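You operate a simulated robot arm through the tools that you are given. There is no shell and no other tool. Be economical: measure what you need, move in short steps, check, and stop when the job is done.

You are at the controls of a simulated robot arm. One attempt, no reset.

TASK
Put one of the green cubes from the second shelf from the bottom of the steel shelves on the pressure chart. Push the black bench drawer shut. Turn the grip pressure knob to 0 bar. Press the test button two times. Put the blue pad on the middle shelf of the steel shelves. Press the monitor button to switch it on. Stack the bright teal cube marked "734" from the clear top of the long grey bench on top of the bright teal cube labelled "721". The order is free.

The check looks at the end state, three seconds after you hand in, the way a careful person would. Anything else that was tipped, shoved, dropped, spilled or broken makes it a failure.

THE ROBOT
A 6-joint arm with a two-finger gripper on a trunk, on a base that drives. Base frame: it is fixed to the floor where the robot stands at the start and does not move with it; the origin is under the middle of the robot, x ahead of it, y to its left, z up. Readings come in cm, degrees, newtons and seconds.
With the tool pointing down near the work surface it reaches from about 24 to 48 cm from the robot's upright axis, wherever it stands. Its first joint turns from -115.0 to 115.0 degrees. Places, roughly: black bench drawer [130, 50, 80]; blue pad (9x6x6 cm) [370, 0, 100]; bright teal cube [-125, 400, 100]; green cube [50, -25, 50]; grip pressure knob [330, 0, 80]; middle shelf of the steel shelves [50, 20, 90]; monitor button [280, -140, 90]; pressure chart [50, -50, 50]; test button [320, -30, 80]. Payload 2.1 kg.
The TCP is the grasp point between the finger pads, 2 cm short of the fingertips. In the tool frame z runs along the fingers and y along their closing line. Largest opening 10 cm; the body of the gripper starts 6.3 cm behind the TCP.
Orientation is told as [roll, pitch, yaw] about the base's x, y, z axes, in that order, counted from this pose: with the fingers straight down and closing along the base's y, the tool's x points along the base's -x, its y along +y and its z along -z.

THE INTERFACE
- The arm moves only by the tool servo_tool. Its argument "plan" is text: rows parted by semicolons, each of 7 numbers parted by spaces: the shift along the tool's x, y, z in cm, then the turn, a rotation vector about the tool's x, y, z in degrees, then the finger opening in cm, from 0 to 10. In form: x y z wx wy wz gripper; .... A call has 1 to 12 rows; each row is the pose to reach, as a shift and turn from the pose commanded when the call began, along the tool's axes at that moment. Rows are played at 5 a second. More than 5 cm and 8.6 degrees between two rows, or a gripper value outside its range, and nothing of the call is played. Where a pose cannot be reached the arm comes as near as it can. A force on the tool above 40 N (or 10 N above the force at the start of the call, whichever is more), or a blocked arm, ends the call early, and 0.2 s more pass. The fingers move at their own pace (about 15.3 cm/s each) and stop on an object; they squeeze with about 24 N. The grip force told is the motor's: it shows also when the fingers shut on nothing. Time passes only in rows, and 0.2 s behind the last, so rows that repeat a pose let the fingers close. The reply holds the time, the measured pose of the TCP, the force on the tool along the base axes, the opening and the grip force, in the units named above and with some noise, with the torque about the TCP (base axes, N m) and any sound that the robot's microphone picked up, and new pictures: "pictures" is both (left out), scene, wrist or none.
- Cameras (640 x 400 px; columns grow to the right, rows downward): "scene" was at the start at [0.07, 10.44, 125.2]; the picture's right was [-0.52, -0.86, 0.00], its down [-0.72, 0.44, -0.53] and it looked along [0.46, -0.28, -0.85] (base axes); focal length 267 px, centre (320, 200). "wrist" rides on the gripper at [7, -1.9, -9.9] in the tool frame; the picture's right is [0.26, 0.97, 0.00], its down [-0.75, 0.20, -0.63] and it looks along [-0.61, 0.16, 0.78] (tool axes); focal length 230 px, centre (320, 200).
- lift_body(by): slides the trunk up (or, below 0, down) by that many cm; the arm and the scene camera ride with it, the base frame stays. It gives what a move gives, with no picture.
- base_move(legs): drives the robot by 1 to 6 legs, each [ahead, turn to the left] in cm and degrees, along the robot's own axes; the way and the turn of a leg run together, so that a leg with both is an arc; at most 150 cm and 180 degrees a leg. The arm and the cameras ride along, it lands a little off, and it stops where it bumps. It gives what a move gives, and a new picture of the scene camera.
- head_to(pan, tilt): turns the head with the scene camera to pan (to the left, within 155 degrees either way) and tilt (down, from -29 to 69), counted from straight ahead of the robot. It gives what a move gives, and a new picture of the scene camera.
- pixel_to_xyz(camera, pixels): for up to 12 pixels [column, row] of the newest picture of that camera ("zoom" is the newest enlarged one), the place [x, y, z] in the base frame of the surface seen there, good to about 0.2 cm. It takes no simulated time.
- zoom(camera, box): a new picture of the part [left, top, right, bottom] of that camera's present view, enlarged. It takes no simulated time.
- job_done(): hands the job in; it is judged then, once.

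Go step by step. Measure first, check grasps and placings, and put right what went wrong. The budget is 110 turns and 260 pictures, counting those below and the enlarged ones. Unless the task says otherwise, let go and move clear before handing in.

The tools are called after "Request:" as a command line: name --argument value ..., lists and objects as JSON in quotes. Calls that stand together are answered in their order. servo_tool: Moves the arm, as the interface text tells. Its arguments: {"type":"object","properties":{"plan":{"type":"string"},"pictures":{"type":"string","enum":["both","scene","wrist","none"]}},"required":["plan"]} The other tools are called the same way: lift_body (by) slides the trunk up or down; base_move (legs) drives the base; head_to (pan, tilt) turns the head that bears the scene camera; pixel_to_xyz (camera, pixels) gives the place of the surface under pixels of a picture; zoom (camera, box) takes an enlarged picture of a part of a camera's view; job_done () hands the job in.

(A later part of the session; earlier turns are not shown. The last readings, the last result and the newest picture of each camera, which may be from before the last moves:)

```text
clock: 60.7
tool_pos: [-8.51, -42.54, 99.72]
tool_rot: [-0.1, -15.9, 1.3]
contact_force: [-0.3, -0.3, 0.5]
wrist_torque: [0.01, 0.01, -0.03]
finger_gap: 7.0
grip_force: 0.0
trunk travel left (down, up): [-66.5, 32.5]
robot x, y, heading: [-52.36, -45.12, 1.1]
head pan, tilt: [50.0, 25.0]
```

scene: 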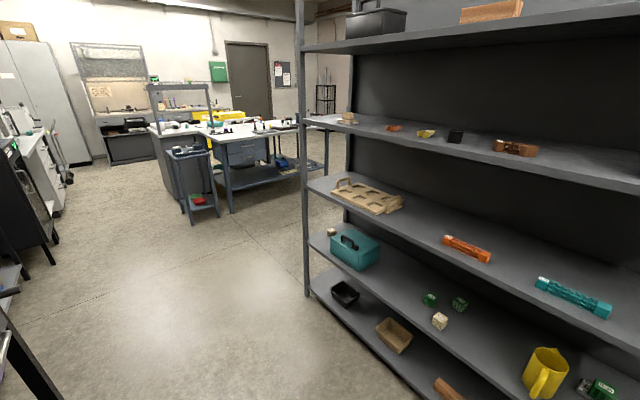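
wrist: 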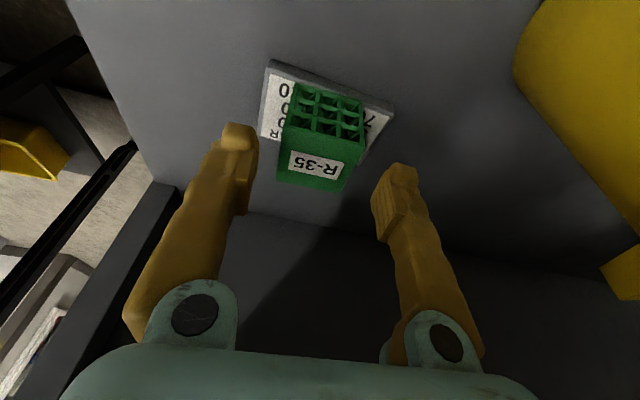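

Request:
pixel_to_xyz --camera "scene" --pixels '[[309, 290], [185, 222], [232, 210], [325, 172], [115, 165], [40, 215], [50, 262], [75, 400], [215, 208], [262, 155], [195, 150], [290, 122]]'

Request:
zoom --camera "scene" --box '[140, 70, 340, 195]'

Request:
zoom --camera "scene" --box '[0, 20, 200, 170]'

```text
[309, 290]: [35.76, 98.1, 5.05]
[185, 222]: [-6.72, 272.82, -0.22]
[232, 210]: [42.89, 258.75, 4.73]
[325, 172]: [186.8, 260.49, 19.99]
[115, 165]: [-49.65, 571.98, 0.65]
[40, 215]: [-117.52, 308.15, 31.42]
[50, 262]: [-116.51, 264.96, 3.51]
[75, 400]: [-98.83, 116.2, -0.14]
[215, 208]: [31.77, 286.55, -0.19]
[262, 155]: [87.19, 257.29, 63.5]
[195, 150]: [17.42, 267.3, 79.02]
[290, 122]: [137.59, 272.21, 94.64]
```

```text
3.20 times, centred on (240, 132) of scene
```

zoom: 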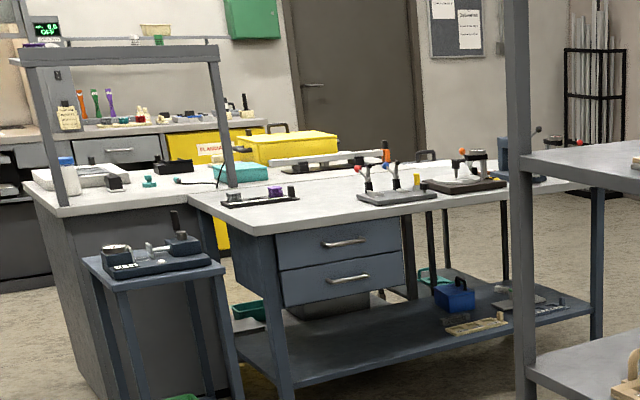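

```text
2.67 times, centred on (100, 95) of scene
```

zoom: 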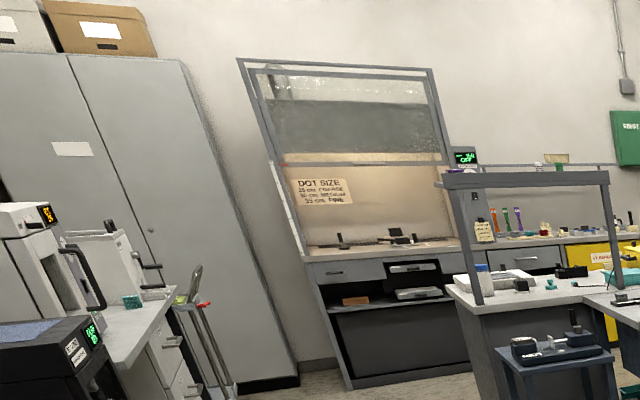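

The shelves' left end is at y≈98, and the aisle along x≈-52 is clear. The teal cube seems to be on the left counter (-125,400), so I'll drive up the aisle facing +y and look.

Request:
base_move --legs '[[0, 89], [150, 0], [150, 0], [60, 0]]'

Request:
head_to --pan 45 --tilt 25

```text
clock: 82.0
tool_pos: [-45.23, 358.94, 99.7]
tool_rot: [0.0, -16.0, 88.1]
contact_force: [0.6, 1.8, 0.5]
wrist_torque: [-0.03, -0.03, 0.0]
finger_gap: 6.97
grip_force: 0.0
trunk travel left (down, up): [-66.5, 32.5]
robot x, y, heading: [-45.18, 315.06, 88.1]
head pan, tilt: [50.0, 25.0]
```

scene: 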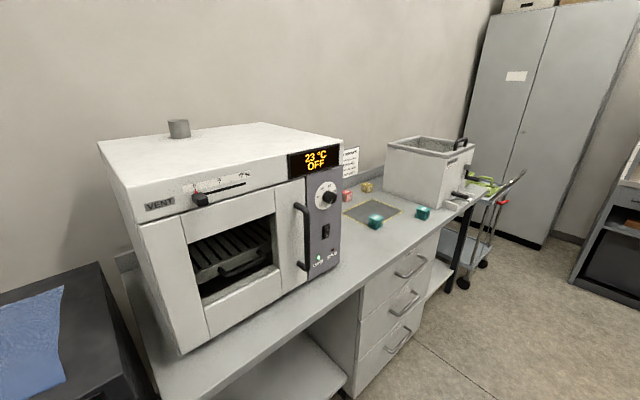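

```text
clock: 82.7
tool_pos: [-45.25, 358.83, 99.69]
tool_rot: [0.0, -15.9, 88.0]
contact_force: [0.1, -0.1, -0.7]
wrist_torque: [-0.01, -0.01, 0.0]
finger_gap: 7.0
grip_force: 0.0
trunk travel left (down, up): [-66.5, 32.5]
robot x, y, heading: [-44.86, 314.77, 88.1]
head pan, tilt: [45.0, 25.0]
```

scene: 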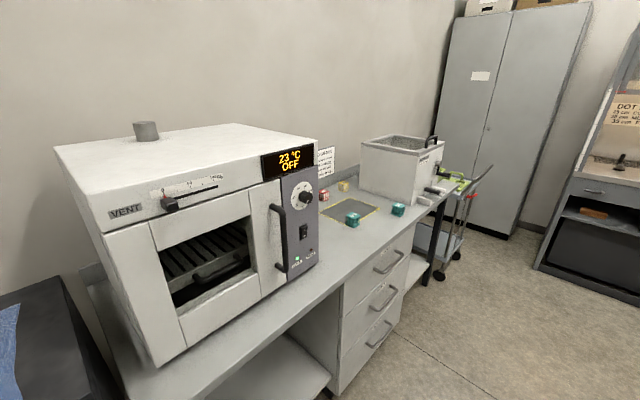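

The two teal cubes are on the counter at (352,219) and (398,209). I'll zoom in to read the labels and measure.

Request:
zoom --camera "scene" --box '[300, 170, 430, 250]'

Request:
pixel_to_xyz --camera "scene" --pixels '[[352, 217], [398, 207], [323, 195], [344, 185], [415, 230], [345, 290], [378, 210], [300, 265], [410, 195], [330, 210], [470, 215], [420, 280]]'

```text
4.92 times, centred on (365, 210) of scene
```

zoom: 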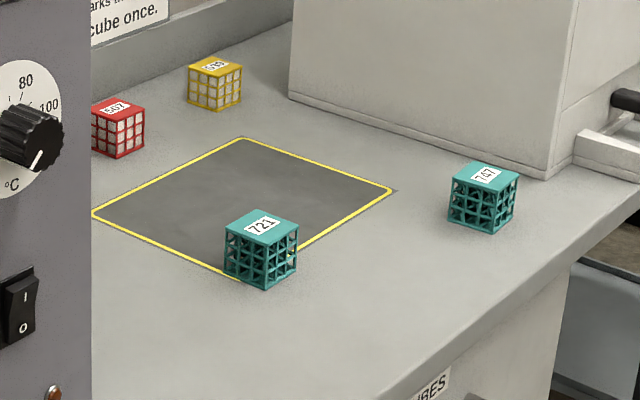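

```text
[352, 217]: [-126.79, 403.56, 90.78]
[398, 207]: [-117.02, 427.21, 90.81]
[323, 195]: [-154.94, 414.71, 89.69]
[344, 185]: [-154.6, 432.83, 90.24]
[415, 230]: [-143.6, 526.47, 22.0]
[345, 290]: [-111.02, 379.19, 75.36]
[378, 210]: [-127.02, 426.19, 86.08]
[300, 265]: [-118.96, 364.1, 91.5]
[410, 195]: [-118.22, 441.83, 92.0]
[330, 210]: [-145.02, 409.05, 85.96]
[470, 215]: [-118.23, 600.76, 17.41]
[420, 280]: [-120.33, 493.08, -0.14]
```

721 is at (-126.8,403.6) and the other teal cube is 747, so 734 is elsewhere. I'll look to the right at the other benches.

Request:
head_to --pan -10 --tilt 20

Request:
head_to --pan -65 --tilt 30

```text
clock: 83.9
tool_pos: [-45.18, 358.76, 99.67]
tool_rot: [0.0, -15.9, 87.9]
contact_force: [-0.5, 0.2, 0.7]
wrist_torque: [-0.02, 0.01, 0.01]
finger_gap: 6.98
grip_force: 0.0
trunk travel left (down, up): [-66.5, 32.5]
robot x, y, heading: [-45.24, 314.98, 87.9]
head pan, tilt: [-10.0, 20.0]
```

scene: 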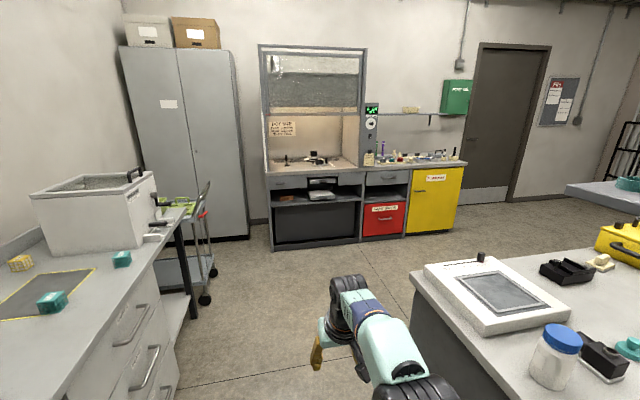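

```text
clock: 85.1
tool_pos: [-45.25, 358.81, 99.7]
tool_rot: [0.1, -15.9, 88.0]
contact_force: [-0.6, 0.8, 1.0]
wrist_torque: [-0.01, -0.02, -0.01]
finger_gap: 7.03
grip_force: 0.1
trunk travel left (down, up): [-66.5, 32.5]
robot x, y, heading: [-45.16, 314.76, 87.8]
head pan, tilt: [-65.0, 30.0]
```

scene: 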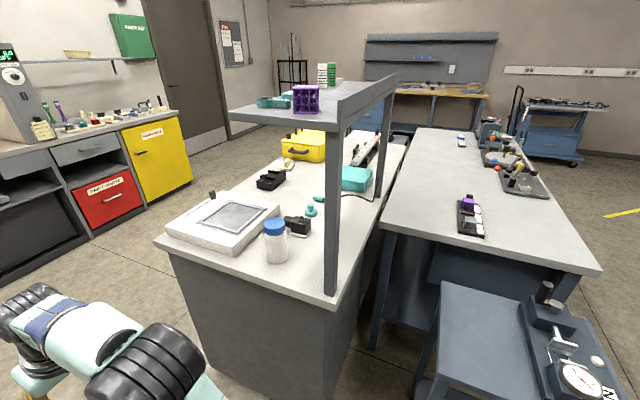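

No 734 here. I'll go to face the counter at y≈400 and read the labels closely, since the "747" reading may be wrong.

Request:
base_move --legs '[[88, 0], [0, 92]]'

Request:
head_to --pan 0 --tilt 30

Request:
zoom --camera "scene" --box '[160, 100, 480, 300]'

```text
clock: 93.6
tool_pos: [-86.25, 400.61, 99.75]
tool_rot: [0.0, -16.0, 179.7]
contact_force: [0.0, 0.4, -0.1]
wrist_torque: [-0.01, -0.02, -0.02]
finger_gap: 7.0
grip_force: 0.1
trunk travel left (down, up): [-66.5, 32.5]
robot x, y, heading: [-42.25, 401.88, 179.4]
head pan, tilt: [-65.0, 30.0]
```

scene: 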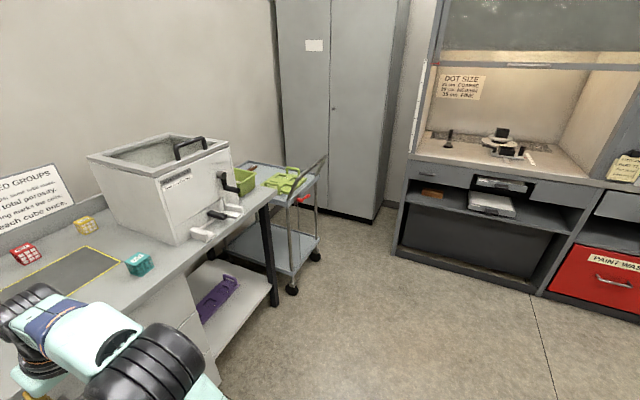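

```text
clock: 95.0
tool_pos: [-86.21, 400.52, 99.72]
tool_rot: [-0.1, -15.9, 179.6]
contact_force: [-0.4, 0.4, -1.6]
wrist_torque: [0.03, -0.01, -0.01]
finger_gap: 7.0
grip_force: 0.0
trunk travel left (down, up): [-66.5, 32.5]
robot x, y, heading: [-42.08, 401.79, 179.8]
head pan, tilt: [0.0, 30.0]
```

scene: 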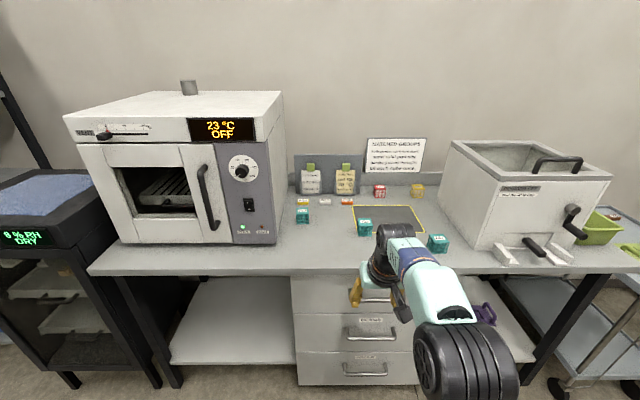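

```text
2.00 times, centred on (320, 200) of scene
```

zoom: 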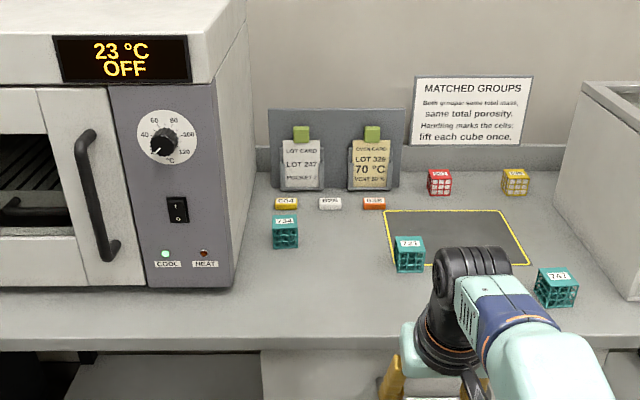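

A third teal cube labelled "734" is at scene (302,215), beside the oven. I'll zoom and measure both cubes.

Request:
zoom --camera "scene" --box '[285, 190, 385, 250]'

Request:
pixel_to_xyz --camera "scene" --pixels '[[302, 212], [302, 218], [365, 225], [358, 221], [372, 221], [365, 232], [297, 209], [308, 209], [280, 235], [330, 215], [330, 268], [303, 202]]'

```text
6.40 times, centred on (335, 220) of scene
```

zoom: 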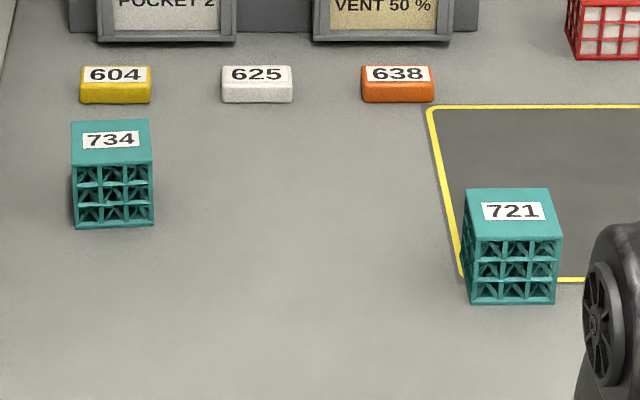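

```text
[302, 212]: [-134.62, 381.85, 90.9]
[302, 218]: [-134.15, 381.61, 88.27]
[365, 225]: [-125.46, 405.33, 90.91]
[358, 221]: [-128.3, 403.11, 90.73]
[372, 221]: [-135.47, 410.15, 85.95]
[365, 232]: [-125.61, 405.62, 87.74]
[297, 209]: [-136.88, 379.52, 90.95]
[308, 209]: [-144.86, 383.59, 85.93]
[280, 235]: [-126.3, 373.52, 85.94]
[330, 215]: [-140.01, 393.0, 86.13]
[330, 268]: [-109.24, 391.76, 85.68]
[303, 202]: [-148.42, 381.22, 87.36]
```

734 has its front at x≈-134.3 with its centre at about (-136.7,381.6). 721 has its centre at about (-127.9,405). I'll drive to about (-85,393), from where both are reachable with a forward tilt, at tool height 99.

Request:
base_move --legs '[[0, 11.5], [43.5, 0], [0, -11.3]]'

Request:
servo_tool --plan "0 0 0 0 0 0 8" --pictures "wrist"

```text
clock: 99.1
tool_pos: [-129.12, 391.89, 99.73]
tool_rot: [0.0, -15.9, 179.8]
contact_force: [0.7, 0.2, -0.2]
wrist_torque: [-0.05, 0.0, 0.0]
finger_gap: 7.01
grip_force: 0.0
trunk travel left (down, up): [-66.5, 32.5]
robot x, y, heading: [-85.33, 393.32, 179.5]
head pan, tilt: [0.0, 30.0]
```

scene: 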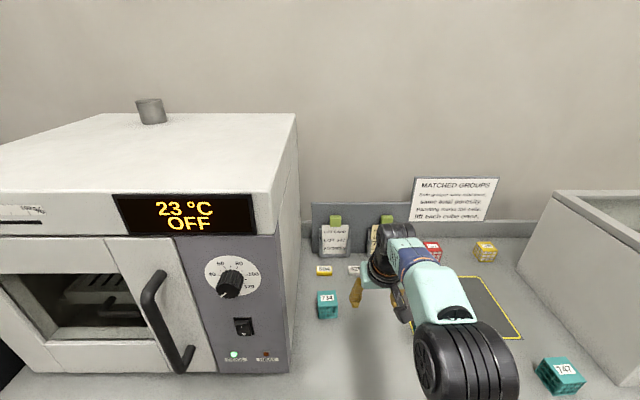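

```text
clock: 99.5
tool_pos: [-129.09, 391.94, 99.67]
tool_rot: [0.1, -15.8, 179.7]
contact_force: [-0.3, -0.1, -0.5]
wrist_torque: [0.02, 0.0, -0.01]
finger_gap: 7.99
grip_force: 0.0
trunk travel left (down, up): [-66.5, 32.5]
robot x, y, heading: [-85.52, 393.08, 179.6]
head pan, tilt: [0.0, 30.0]
```

wrist: 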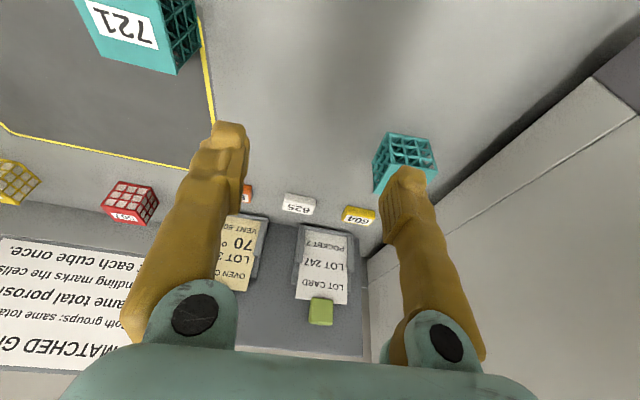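

Both cubes are visible to the wrist camera. I'll measure cube 734's edges, the oven's side and cube 721's top.

Request:
pixel_to_xyz --camera "wrist" --pixels '[[386, 133], [434, 140], [386, 150], [437, 175], [375, 185], [460, 210], [560, 140], [176, 73], [79, 5], [199, 42], [110, 62], [128, 35]]'

Request:
pixel_to_xyz --camera "scene" --pixels '[[318, 292], [335, 292], [319, 318], [336, 316], [319, 303], [336, 303], [295, 300], [292, 250]]'

```text
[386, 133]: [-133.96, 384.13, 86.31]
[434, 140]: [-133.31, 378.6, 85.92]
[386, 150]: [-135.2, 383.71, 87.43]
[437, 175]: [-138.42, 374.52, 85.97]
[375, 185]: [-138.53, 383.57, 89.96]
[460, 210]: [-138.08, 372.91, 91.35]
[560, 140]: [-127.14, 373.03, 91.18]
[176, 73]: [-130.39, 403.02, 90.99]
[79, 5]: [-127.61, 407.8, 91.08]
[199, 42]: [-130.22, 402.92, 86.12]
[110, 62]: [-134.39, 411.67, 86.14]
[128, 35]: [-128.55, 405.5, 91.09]
```

```text
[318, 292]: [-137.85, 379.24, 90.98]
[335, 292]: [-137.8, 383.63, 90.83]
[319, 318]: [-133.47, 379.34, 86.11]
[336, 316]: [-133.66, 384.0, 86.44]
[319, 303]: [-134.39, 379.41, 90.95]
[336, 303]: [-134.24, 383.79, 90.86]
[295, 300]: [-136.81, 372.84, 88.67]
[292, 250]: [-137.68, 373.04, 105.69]
```

734 spans y 379.2 to 384.0 with its front at x≈-133.7, and the oven wall is at y=373.0. I'll move sideways above it and add 12° more tilt.

Request:
servo_tool --plan "0 4 0 0 -4 0 8; 0 8 0 0 -8 0 7; 0 10.3 0 0 -12 0 7; 0 10.3 0 0 -12 0 7" --pictures "none"

```text
clock: 100.5
tool_pos: [-129.19, 381.66, 99.83]
tool_rot: [0.0, -28.0, 179.7]
contact_force: [-0.2, -0.3, -1.1]
wrist_torque: [0.0, -0.06, -0.02]
finger_gap: 7.0
grip_force: 0.1
trunk travel left (down, up): [-66.5, 32.5]
robot x, y, heading: [-85.39, 393.36, 179.7]
head pan, tilt: [0.0, 30.0]
```

Now I'll go down along the fingers to straddle the cube, to TCP≈(-136.4,381.7,89.3).

Request:
servo_tool --plan "-1.4 0 3 0 0 0 7; -1.4 0 6 0 0 0 7; -1.4 0 9 0 0 0 7; -1.4 0 11.2 0 0 0 7; -1.4 0 11.2 0 0 0 7" --pictures "wrist"

```text
clock: 101.7
tool_pos: [-135.64, 381.76, 90.55]
tool_rot: [0.1, -27.9, 179.8]
contact_force: [0.0, 0.6, -0.3]
wrist_torque: [0.01, 0.0, 0.05]
finger_gap: 6.97
grip_force: 0.1
trunk travel left (down, up): [-66.5, 32.5]
robot x, y, heading: [-85.42, 393.51, 179.9]
head pan, tilt: [0.0, 30.0]
```

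wrist: 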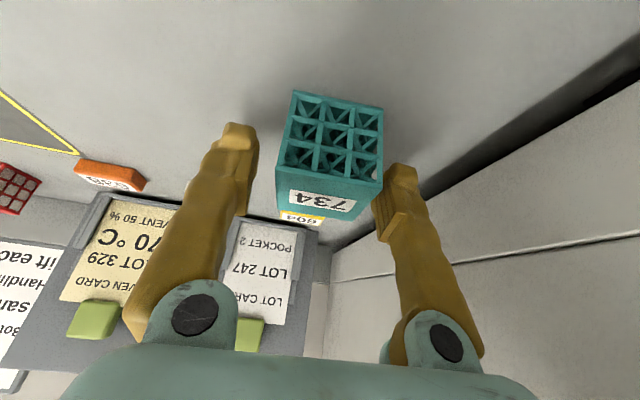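

The cube sits slightly toward the right finger, so I'll shift 0.5 that way and advance the last 1.4 cm.

Request:
servo_tool --plan "0 0.5 0 0 0 0 7; 0 0.5 1.3 0 0 0 7; 0 0.5 1.3 0 0 0 7" --pictures "wrist"

```text
clock: 102.5
tool_pos: [-136.19, 381.18, 89.34]
tool_rot: [0.0, -27.9, 179.8]
contact_force: [-0.1, 0.0, 0.0]
wrist_torque: [-0.02, 0.01, 0.01]
finger_gap: 6.99
grip_force: 0.1
trunk travel left (down, up): [-66.5, 32.5]
robot x, y, heading: [-85.23, 393.15, 180.0]
head pan, tilt: [0.0, 30.0]
```

wrist: 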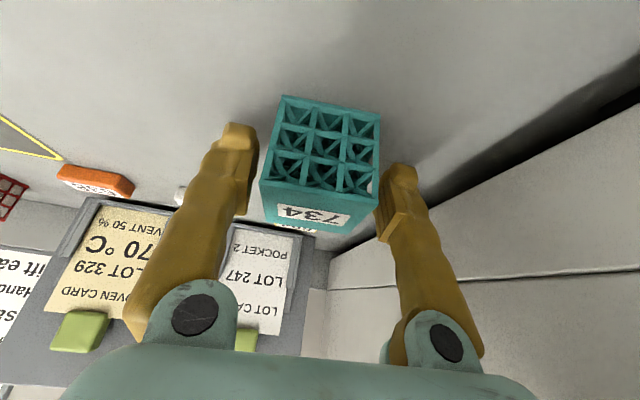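

The cube is centred now, so I'll grip it.

Request:
servo_tool --plan "0 0 0 0 0 0 5.4; 0 0 0 0 0 0 4; 0 0 0 0 0 0 3; 0 0 0 0 0 0 3" --pictures "wrist"

```text
clock: 103.5
tool_pos: [-136.33, 381.16, 89.42]
tool_rot: [0.0, -27.9, 179.8]
contact_force: [1.0, -0.3, 0.3]
wrist_torque: [0.0, 0.01, 0.01]
finger_gap: 4.92
grip_force: 23.7
trunk travel left (down, up): [-66.5, 32.5]
robot x, y, heading: [-85.04, 393.47, 179.9]
head pan, tilt: [0.0, 30.0]
```

wrist: 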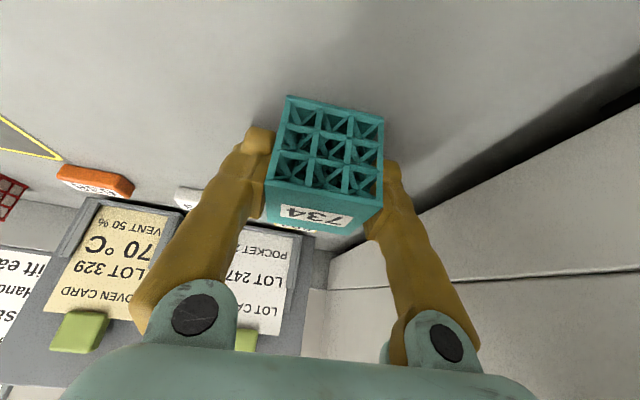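

Gripped with the gap at 4.92. I'll lift straight up with the trunk by 9, then move over beside 721 to re-measure it.

Request:
lift_body --by 9

Request:
servo_tool --plan "1.8 -4.5 -1 0 0 0 3; 3.6 -9 -2 0 0 0 3; 5.4 -13.5 -3 0 0 0 3; 7.2 -18 -3.9 0 0 0 3; 7.2 -20 -3.9 0 0 0 3; 7.2 -20 -3.9 0 0 0 3"

```text
clock: 104.8
tool_pos: [-136.19, 381.13, 98.36]
tool_rot: [0.0, -27.8, 179.8]
contact_force: [-0.9, -0.6, -0.7]
wrist_torque: [0.02, 0.0, 0.0]
finger_gap: 4.9
grip_force: 24.1
trunk travel left (down, up): [-75.5, 23.5]
robot x, y, heading: [-85.69, 393.45, 180.1]
head pan, tilt: [0.0, 30.0]
```

```text
clock: 106.2
tool_pos: [-127.86, 401.22, 98.56]
tool_rot: [0.0, -27.9, 179.9]
contact_force: [0.5, 0.4, -0.3]
wrist_torque: [0.01, 0.02, -0.01]
finger_gap: 4.88
grip_force: 24.6
trunk travel left (down, up): [-75.5, 23.5]
robot x, y, heading: [-85.11, 393.31, 179.7]
head pan, tilt: [0.0, 30.0]
```

scene: 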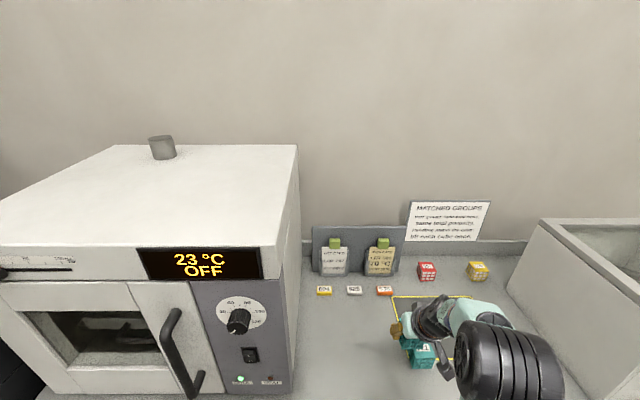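
wrist: 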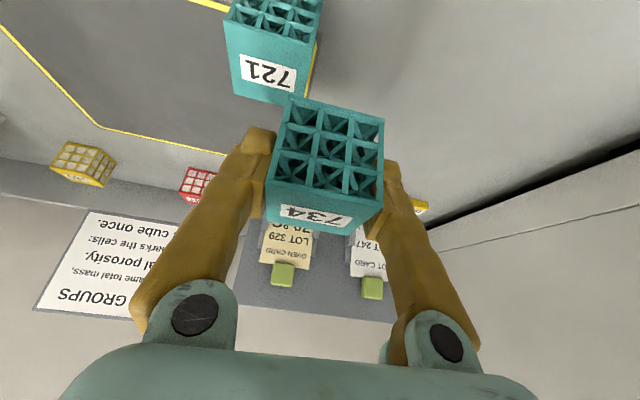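

Cube 721's top is visible from (226,28) to (236,92). I'll measure its corners and the held cube's.

Request:
pixel_to_xyz --camera "wrist" --pixels '[[228, 32], [313, 42], [237, 91], [270, 35], [265, 100], [231, 60], [310, 48], [291, 99], [381, 120], [384, 150], [300, 85], [240, 30]]'

Request:
zoom --camera "wrist" --box '[200, 0, 400, 240]'

```text
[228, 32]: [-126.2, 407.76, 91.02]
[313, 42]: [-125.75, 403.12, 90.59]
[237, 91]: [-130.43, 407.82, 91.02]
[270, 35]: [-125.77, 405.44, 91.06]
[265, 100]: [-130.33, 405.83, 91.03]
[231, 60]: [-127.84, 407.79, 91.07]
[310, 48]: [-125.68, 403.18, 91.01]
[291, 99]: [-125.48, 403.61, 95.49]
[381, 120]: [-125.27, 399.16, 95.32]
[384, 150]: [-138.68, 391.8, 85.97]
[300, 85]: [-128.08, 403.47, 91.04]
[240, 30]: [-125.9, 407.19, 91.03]
```

```text
1.67 times, centred on (300, 120) of wrist
```

zoom: 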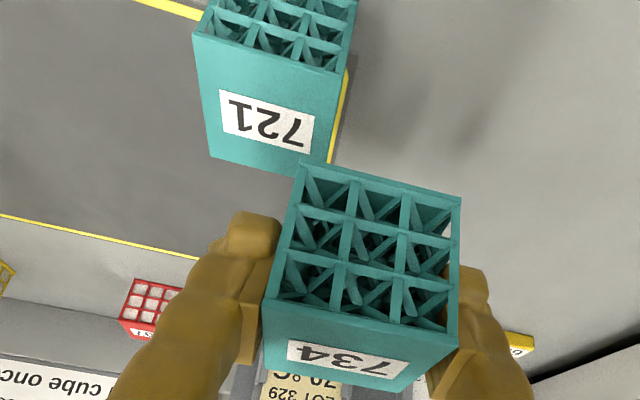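

721's centre is about (-128.05,405.45), and the held cube's centre is about (-127.85,401.3). I'll shift 4.1 sideways and lower 3.5 to hover just above it.

Request:
servo_tool --plan "-0.18 -2 0.1 0 0 0 3; -0.18 -4.1 0.1 0 0 0 3; 0.7 -4.1 1.8 0 0 0 3; 1.46 -4.1 3.2 0 0 0 3; 1.46 -4.1 3.2 0 0 0 3" --pictures "wrist"

Request:
zoom --camera "wrist" --box '[200, 40, 440, 240]'

Request:
zoom --camera "scene" --box '[370, 290, 500, 400]'

```text
clock: 107.4
tool_pos: [-128.19, 405.38, 94.94]
tool_rot: [0.0, -27.9, 179.9]
contact_force: [0.0, 0.7, -1.0]
wrist_torque: [0.02, -0.03, 0.01]
finger_gap: 4.88
grip_force: 24.3
trunk travel left (down, up): [-75.5, 23.5]
robot x, y, heading: [-85.22, 393.07, 179.9]
head pan, tilt: [0.0, 30.0]
```

wrist: 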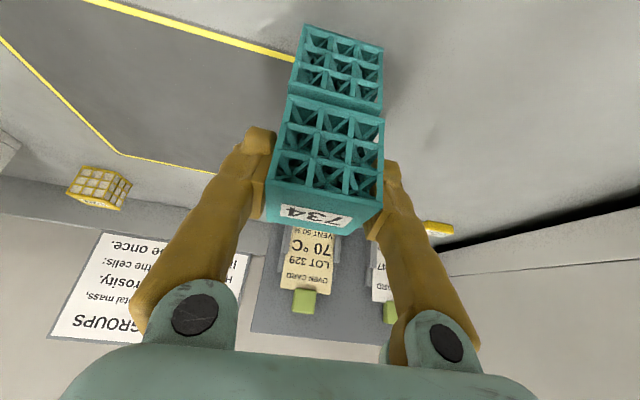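

```text
2.00 times, centred on (320, 140) of wrist
```

zoom: 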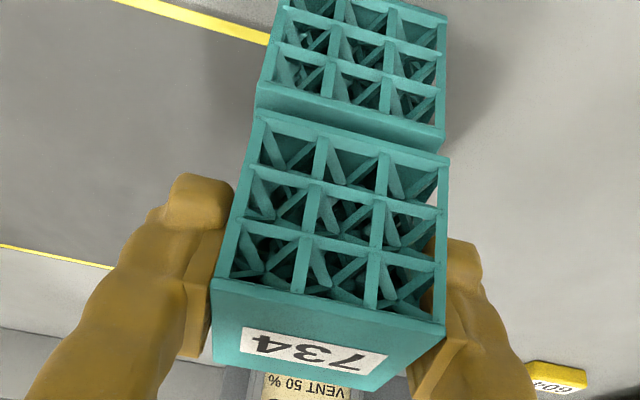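

```text
3.64 times, centred on (435, 345) of scene
```

zoom: 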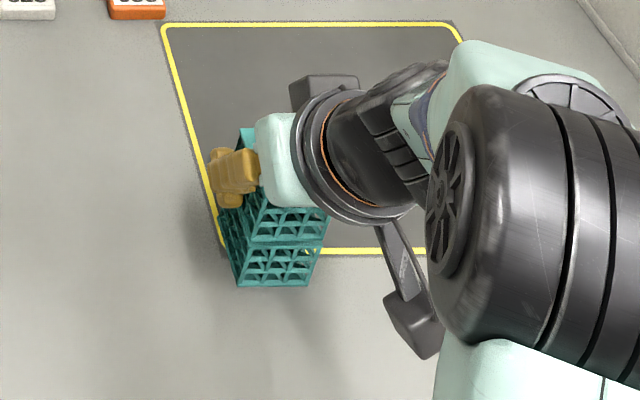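

They look aligned. I'll measure the front edges once more before the last half centimetre.

Request:
pixel_to_xyz --camera "zoom" --pixels '[[260, 270], [300, 275], [245, 262], [320, 225]]'

Request:
pixel_to_xyz --camera "wrist" --pixels '[[297, 84], [380, 107], [290, 98], [383, 118], [335, 94], [335, 108], [300, 65], [382, 95]]'

```text
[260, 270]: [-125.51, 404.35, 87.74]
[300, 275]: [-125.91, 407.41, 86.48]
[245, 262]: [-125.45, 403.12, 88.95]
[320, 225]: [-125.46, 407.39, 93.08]
```

```text
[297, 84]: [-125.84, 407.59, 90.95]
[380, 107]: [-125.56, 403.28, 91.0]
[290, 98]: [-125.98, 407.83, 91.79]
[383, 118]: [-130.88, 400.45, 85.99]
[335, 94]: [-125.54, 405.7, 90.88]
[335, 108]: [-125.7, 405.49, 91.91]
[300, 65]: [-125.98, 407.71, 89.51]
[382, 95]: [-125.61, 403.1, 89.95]
```

Aligned to within 2 mm, with about 0.4 cm left. I'll lower and then release.

Request:
servo_tool --plan "0.1 0 0.2 0 0 0 3; 0.19 0 0.36 0 0 0 3; 0.19 0 0.36 0 0 0 3" --pictures "wrist"

```text
clock: 108.2
tool_pos: [-128.12, 405.25, 94.54]
tool_rot: [-0.1, -27.9, 179.8]
contact_force: [0.1, 0.1, -0.5]
wrist_torque: [0.0, 0.01, 0.03]
finger_gap: 4.89
grip_force: 24.1
trunk travel left (down, up): [-75.5, 23.5]
robot x, y, heading: [-85.03, 393.32, 179.7]
head pan, tilt: [0.0, 30.0]
```

wrist: 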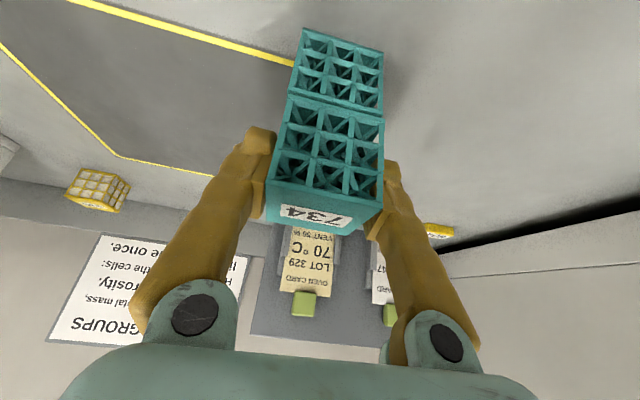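

There's no contact yet, so I'll lower 0.2 more, release and withdraw along the fingers.

Request:
servo_tool --plan "0.09 0 0.18 0 0 0 3; 0.09 0 0.18 0 0 0 3" --pictures "none"

Request:
servo_tool --plan "0 0 0 0 0 0 5.5; 0 0 0 0 0 0 7; 0 0 0 0 0 0 7; 0 0 -4 0 0 0 7; 0 0 -8 0 0 0 7" --pictures "wrist"

```text
clock: 108.8
tool_pos: [-128.18, 405.25, 94.38]
tool_rot: [0.0, -27.9, 179.8]
contact_force: [-0.1, -0.1, 2.7]
wrist_torque: [0.06, 0.07, 0.03]
finger_gap: 4.89
grip_force: 24.1
trunk travel left (down, up): [-75.5, 23.5]
robot x, y, heading: [-85.08, 393.4, 179.6]
head pan, tilt: [0.0, 30.0]
```

```text
clock: 110.0
tool_pos: [-124.03, 405.32, 101.56]
tool_rot: [0.0, -27.8, 179.8]
contact_force: [0.5, 0.5, 0.6]
wrist_torque: [0.0, 0.01, -0.01]
finger_gap: 7.0
grip_force: 0.1
trunk travel left (down, up): [-75.5, 23.5]
robot x, y, heading: [-85.32, 393.04, 179.9]
head pan, tilt: [0.0, 30.0]
```

wrist: 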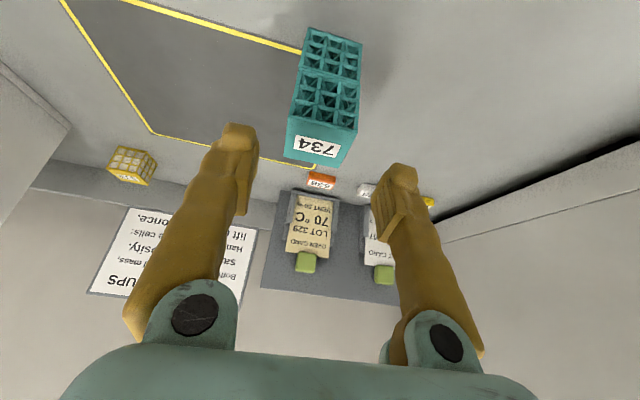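

The stack stands, with 734 on 721. I'll back out, drive down the aisle to y≈178, turn to +x and look past the shelves.

Request:
base_move --legs '[[-42, 0], [0, 90], [150, 0], [65, 0], [0, 90]]'

Request:
head_to --pan -25 --tilt 20

```text
clock: 130.4
tool_pos: [-12.95, 165.23, 101.45]
tool_rot: [-0.1, -27.9, -0.7]
contact_force: [0.3, 0.3, 0.7]
wrist_torque: [-0.01, 0.04, 0.03]
finger_gap: 6.99
grip_force: 0.0
trunk travel left (down, up): [-75.5, 23.5]
robot x, y, heading: [-51.95, 177.56, -0.6]
head pan, tilt: [0.0, 30.0]
```

scene: 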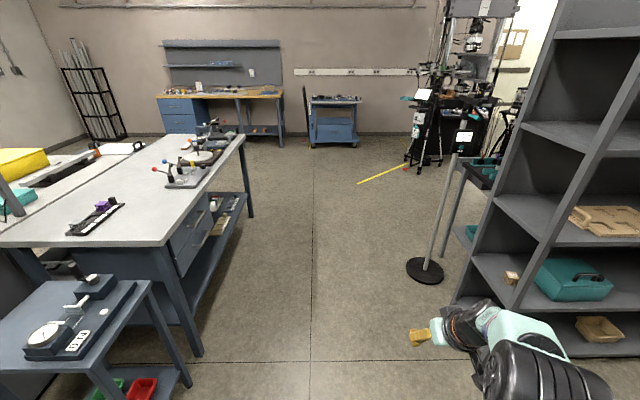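

```text
clock: 131.3
tool_pos: [-13.02, 165.17, 101.48]
tool_rot: [-0.1, -27.8, -0.6]
contact_force: [-0.5, 0.2, 0.0]
wrist_torque: [-0.01, -0.01, 0.03]
finger_gap: 6.98
grip_force: 0.0
trunk travel left (down, up): [-75.5, 23.5]
robot x, y, heading: [-51.62, 177.47, -0.8]
head pan, tilt: [-25.0, 20.0]
```

scene: 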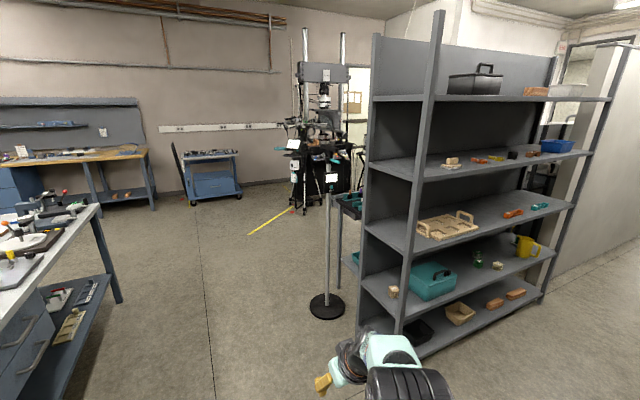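

A floor stand is at (327,305), a bench with a drawer unit is behind the shelves, and the test rig is at (320,130). I'll measure to plan the route.

Request:
pixel_to_xyz --camera "scene" --pixels '[[327, 312], [327, 295], [310, 300], [345, 305], [348, 200], [342, 280], [305, 210], [295, 205], [250, 234], [320, 130], [192, 200], [120, 300]]'

Request:
zoom --camera "scene" --box '[240, 30, 400, 240]'

```text
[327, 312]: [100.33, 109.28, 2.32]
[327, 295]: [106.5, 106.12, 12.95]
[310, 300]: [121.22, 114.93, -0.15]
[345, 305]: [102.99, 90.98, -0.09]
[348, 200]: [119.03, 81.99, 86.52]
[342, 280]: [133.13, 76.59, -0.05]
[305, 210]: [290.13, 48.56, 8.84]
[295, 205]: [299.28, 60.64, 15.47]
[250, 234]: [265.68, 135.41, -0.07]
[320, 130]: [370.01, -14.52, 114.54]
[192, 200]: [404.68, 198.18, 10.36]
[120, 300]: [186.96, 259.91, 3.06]
```

```text
1.90 times, centred on (320, 135) of scene
```

zoom: 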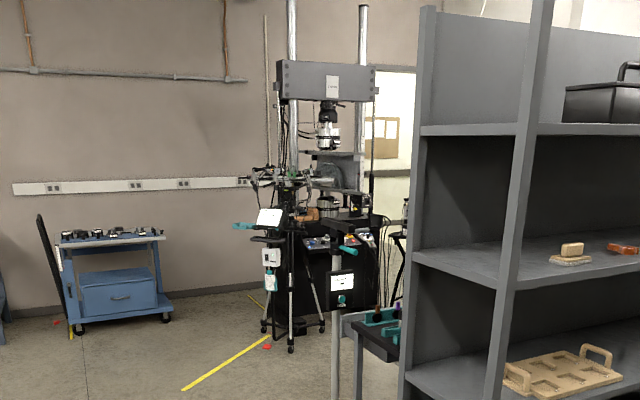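

I'll drive along y≈177 to x≈200, clear of the stand at (108,108), and look back to the right.

Request:
base_move --legs '[[150, 0], [100, 0], [0, -80]]'

Request:
head_to --pan -40 --tilt 25

Request:
head_to --pan 25 --tilt 15

```text
clock: 146.8
tool_pos: [187.24, 127.33, 101.45]
tool_rot: [0.0, -27.9, -83.8]
contact_force: [0.8, -0.2, 0.5]
wrist_torque: [0.01, -0.01, -0.02]
finger_gap: 7.0
grip_force: 0.0
trunk travel left (down, up): [-75.5, 23.5]
robot x, y, heading: [194.99, 167.17, -83.8]
head pan, tilt: [-25.0, 20.0]
```

scene: 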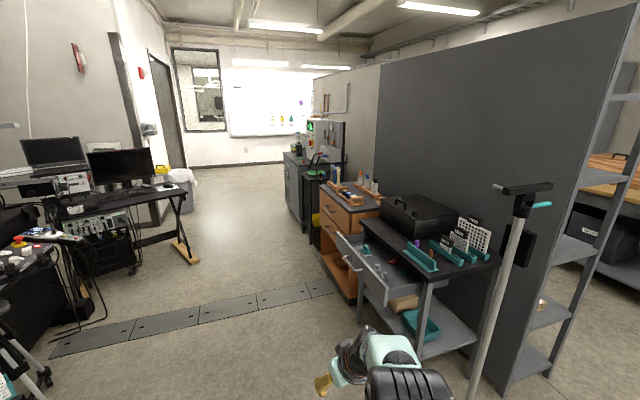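

```text
clock: 147.6
tool_pos: [187.19, 127.44, 101.43]
tool_rot: [0.0, -27.9, -83.7]
contact_force: [-0.6, -0.8, -0.5]
wrist_torque: [0.0, -0.01, 0.0]
finger_gap: 7.0
grip_force: 0.0
trunk travel left (down, up): [-75.5, 23.5]
robot x, y, heading: [195.0, 167.7, -83.7]
head pan, tilt: [-40.0, 25.0]
```

scene: 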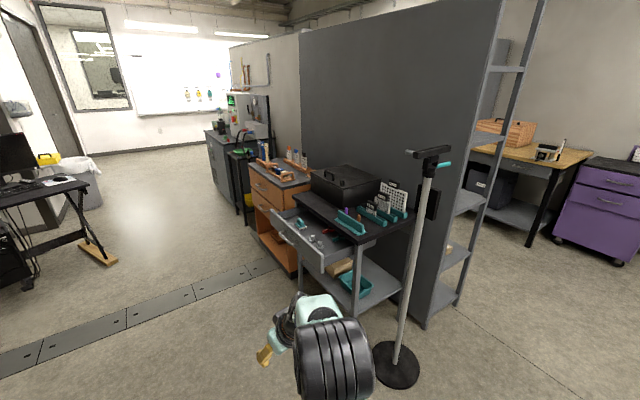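

```text
clock: 148.9
tool_pos: [187.17, 127.28, 101.44]
tool_rot: [0.0, -27.9, -83.9]
contact_force: [0.1, -0.1, 0.8]
wrist_torque: [0.04, 0.02, 0.01]
finger_gap: 7.03
grip_force: 0.0
trunk travel left (down, up): [-75.5, 23.5]
robot x, y, heading: [194.8, 167.2, -83.9]
head pan, tilt: [25.0, 15.0]
```

scene: 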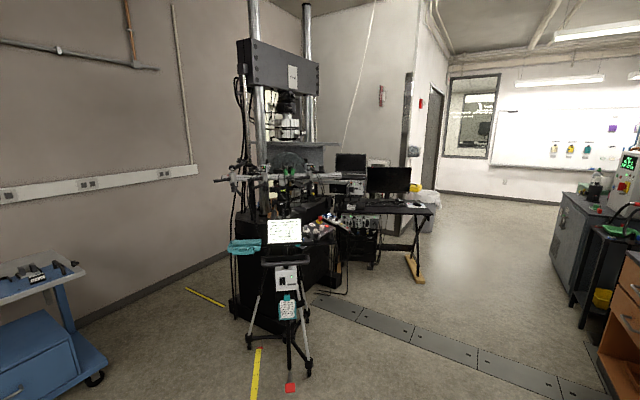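

The black bench's drawer is open toward +x. I'll look back at it and measure its front.

Request:
head_to --pan -40 --tilt 28

Request:
zoom --camera "scene" --box '[230, 130, 430, 330]'

Request:
pixel_to_xyz --camera "scene" --pixels '[[275, 204], [297, 228], [322, 250], [277, 215], [300, 240], [322, 262], [330, 235], [300, 255], [310, 280], [355, 292], [250, 195], [295, 265]]'

```text
clock: 150.3
tool_pos: [187.25, 127.32, 101.44]
tool_rot: [0.0, -27.9, -83.8]
contact_force: [0.3, 0.2, -0.1]
wrist_torque: [-0.01, -0.02, 0.01]
finger_gap: 7.04
grip_force: 0.0
trunk travel left (down, up): [-75.5, 23.5]
robot x, y, heading: [194.54, 167.39, -83.8]
head pan, tilt: [-40.0, 28.0]
```

scene: 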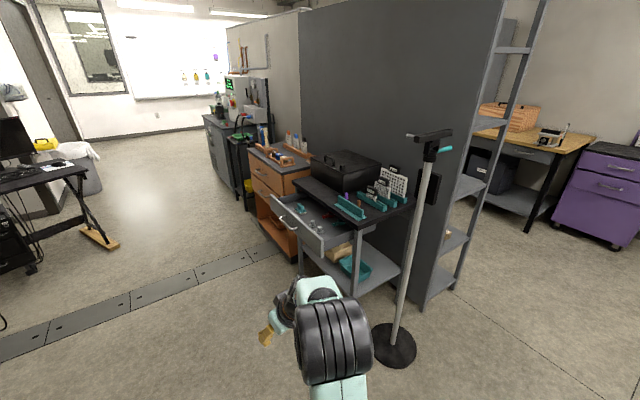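

```text
2.00 times, centred on (330, 230) of scene
```

zoom: 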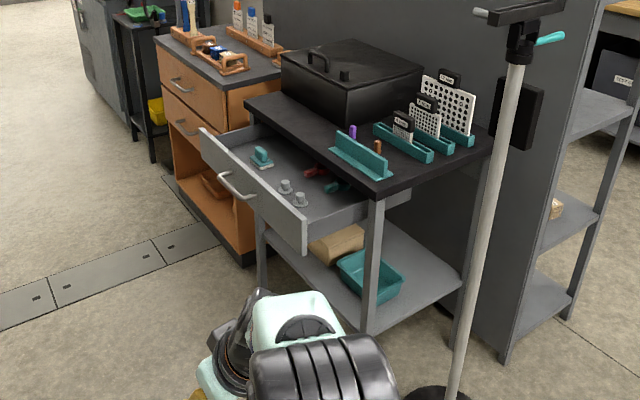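

```text
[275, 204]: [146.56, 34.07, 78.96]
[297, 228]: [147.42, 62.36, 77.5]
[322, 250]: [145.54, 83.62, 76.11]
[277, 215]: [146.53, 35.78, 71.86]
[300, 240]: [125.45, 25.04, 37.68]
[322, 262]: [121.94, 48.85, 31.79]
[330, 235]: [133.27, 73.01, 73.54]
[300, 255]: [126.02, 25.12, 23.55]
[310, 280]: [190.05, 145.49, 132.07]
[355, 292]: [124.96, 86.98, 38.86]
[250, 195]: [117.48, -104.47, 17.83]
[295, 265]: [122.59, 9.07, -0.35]
```

The drawer front is at x≈146.5, z 70–79 and y≈32–84, so it needs pushing toward -x. I'll drive to about (207,48) and face it.

Request:
base_move --legs '[[120, 0], [0, -96]]'

Request:
head_to --pan 0 --tilt 40

```text
clock: 160.4
tool_pos: [167.4, 58.97, 101.5]
tool_rot: [0.0, -27.8, -179.9]
contact_force: [0.2, -0.4, -0.7]
wrist_torque: [0.0, 0.01, -0.01]
finger_gap: 7.01
grip_force: 0.0
trunk travel left (down, up): [-75.5, 23.5]
robot x, y, heading: [206.59, 47.29, -179.8]
head pan, tilt: [-40.0, 28.0]
```

scene: 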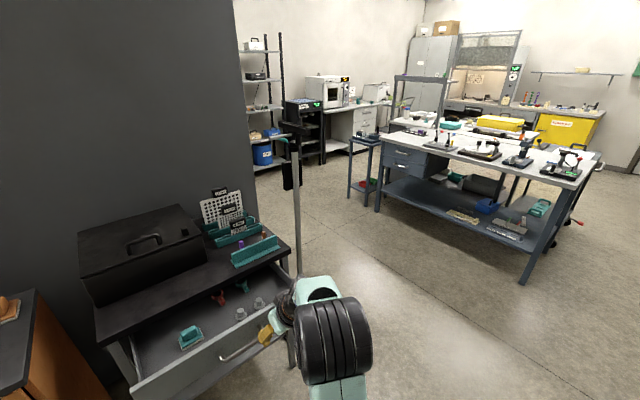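

```text
clock: 161.5
tool_pos: [167.52, 58.93, 101.45]
tool_rot: [0.0, -27.8, -179.9]
contact_force: [0.4, -0.2, 0.2]
wrist_torque: [0.0, 0.0, 0.02]
finger_gap: 6.99
grip_force: 0.1
trunk travel left (down, up): [-75.5, 23.5]
robot x, y, heading: [206.5, 47.12, -179.8]
head pan, tilt: [0.0, 40.0]
```

scene: 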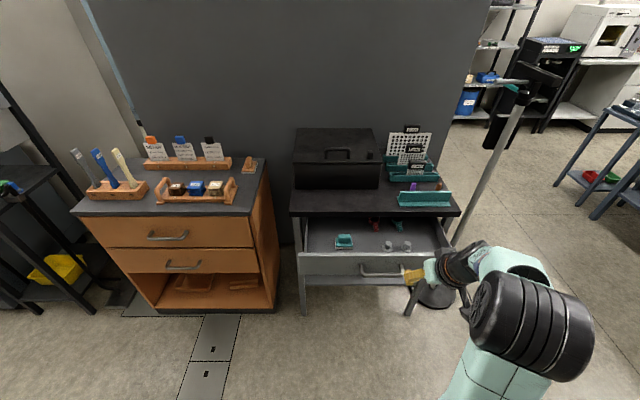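

Request:
pixel_to_xyz --camera "scene" --pixels '[[302, 256], [302, 272], [350, 257], [350, 272], [362, 268], [380, 273], [398, 266], [325, 262], [292, 213], [350, 213], [455, 212], [380, 265]]'

Request:
zoom --camera "scene" --box '[280, 190, 480, 315]'

```text
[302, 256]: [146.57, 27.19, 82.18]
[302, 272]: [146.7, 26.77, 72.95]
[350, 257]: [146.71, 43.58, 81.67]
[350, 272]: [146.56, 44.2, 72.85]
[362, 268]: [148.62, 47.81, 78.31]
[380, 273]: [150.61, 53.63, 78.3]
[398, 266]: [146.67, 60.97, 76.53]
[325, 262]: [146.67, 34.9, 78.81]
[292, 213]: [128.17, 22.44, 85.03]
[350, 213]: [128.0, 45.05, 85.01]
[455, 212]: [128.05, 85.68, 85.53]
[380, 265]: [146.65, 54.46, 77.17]
```

```text
3.20 times, centred on (380, 252) of scene
```

zoom: 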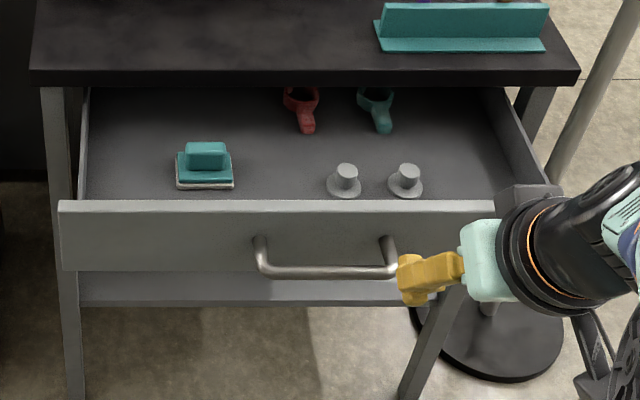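

The handle bar is at x=150.6, y 46–62, z=78, and the bench edge is at x=128. I'll lower the trunk 18, pull the closed fingers back and down to handle height, then drive closer.

Request:
lift_body --by -18

Request:
servo_tool --plan "3.4 1.6 0 0 0 0 4; 6.8 3.3 0.1 0 0 0 0; 10.3 4.9 0.2 0 0 0 0; 10.3 4.9 0.2 0 0 0 0" --pictures "none"

```text
clock: 163.5
tool_pos: [167.44, 58.89, 83.62]
tool_rot: [-0.1, -27.9, -179.9]
contact_force: [-0.5, 0.1, 0.2]
wrist_torque: [0.01, 0.01, 0.04]
finger_gap: 6.98
grip_force: 0.1
trunk travel left (down, up): [-57.5, 41.5]
robot x, y, heading: [206.45, 46.91, -180.0]
head pan, tilt: [0.0, 40.0]
```

```text
clock: 164.5
tool_pos: [174.89, 54.94, 79.0]
tool_rot: [0.0, -27.7, -180.0]
contact_force: [-0.1, 0.0, 0.4]
wrist_torque: [0.02, 0.01, -0.01]
finger_gap: 0.01
grip_force: 23.8
out of reach, approached as far as the arm can: row 3, 4
trunk travel left (down, up): [-57.5, 41.5]
robot x, y, heading: [206.57, 47.2, -179.7]
head pan, tilt: [0.0, 40.0]
```

The tool is at (174.9,54.9,79). I'll drive ahead 20 to bring it in front of the handle.

Request:
base_move --legs '[[20, 0]]'

Request:
zoom --camera "scene" --box '[240, 200, 500, 380]'

```text
clock: 166.1
tool_pos: [154.94, 55.02, 79.06]
tool_rot: [0.0, -27.8, 180.1]
contact_force: [0.2, -0.5, -0.6]
wrist_torque: [-0.01, 0.0, 0.03]
finger_gap: 0.0
grip_force: 23.9
trunk travel left (down, up): [-57.5, 41.5]
robot x, y, heading: [186.59, 46.91, 179.9]
head pan, tilt: [0.0, 40.0]
```

scene: 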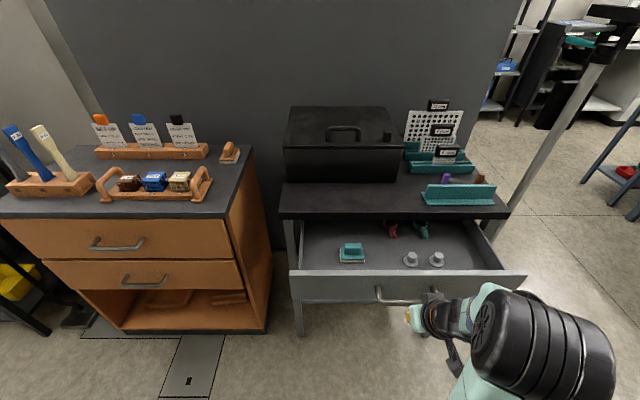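

```text
2.22 times, centred on (370, 290) of scene
```

zoom: 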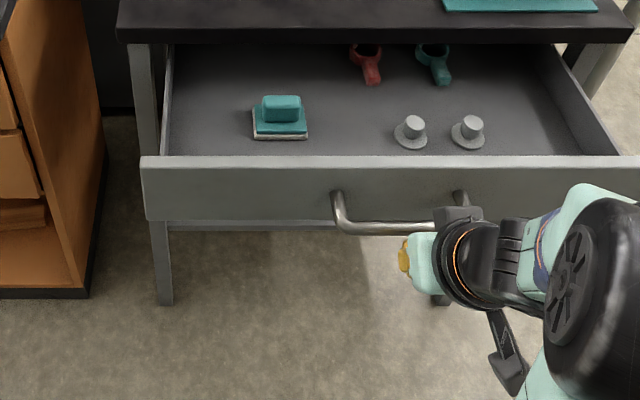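

The fingers are just in front of the handle bar. I'll push slowly toward -x.

Request:
servo_tool --plan "-1.1 0 0.6 0 0 0 0; -2.2 0 1.2 0 0 0 0; -3.3 0 1.75 0 0 0 0; -4.4 0 2.3 0 0 0 0; -5.5 0 2.9 0 0 0 0; -6.6 0 3.5 0 0 0 0; -7.7 0 4.1 0 0 0 0; -8.8 0 4.7 0 0 0 0; -9.9 0 5.3 0 0 0 0; -11 0 5.85 0 0 0 0; -12.1 0 6.45 0 0 0 0" --pictures "scene"

```text
clock: 168.5
tool_pos: [141.12, 55.11, 79.01]
tool_rot: [0.0, -27.8, 179.9]
contact_force: [-0.4, -0.3, -0.2]
wrist_torque: [0.0, 0.03, -0.01]
finger_gap: 0.0
grip_force: 29.4
trunk travel left (down, up): [-57.5, 41.5]
robot x, y, heading: [186.8, 47.22, 180.0]
head pan, tilt: [0.0, 40.0]
```

scene: 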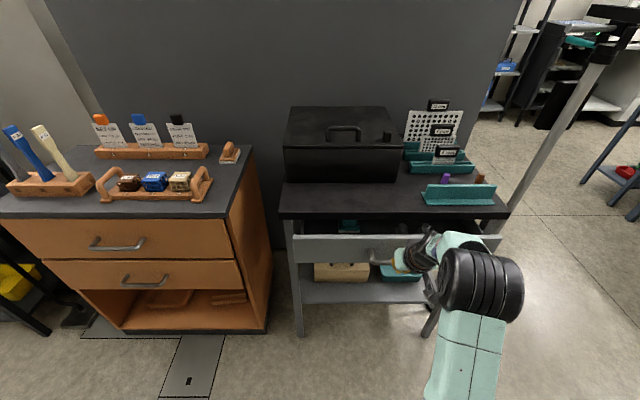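

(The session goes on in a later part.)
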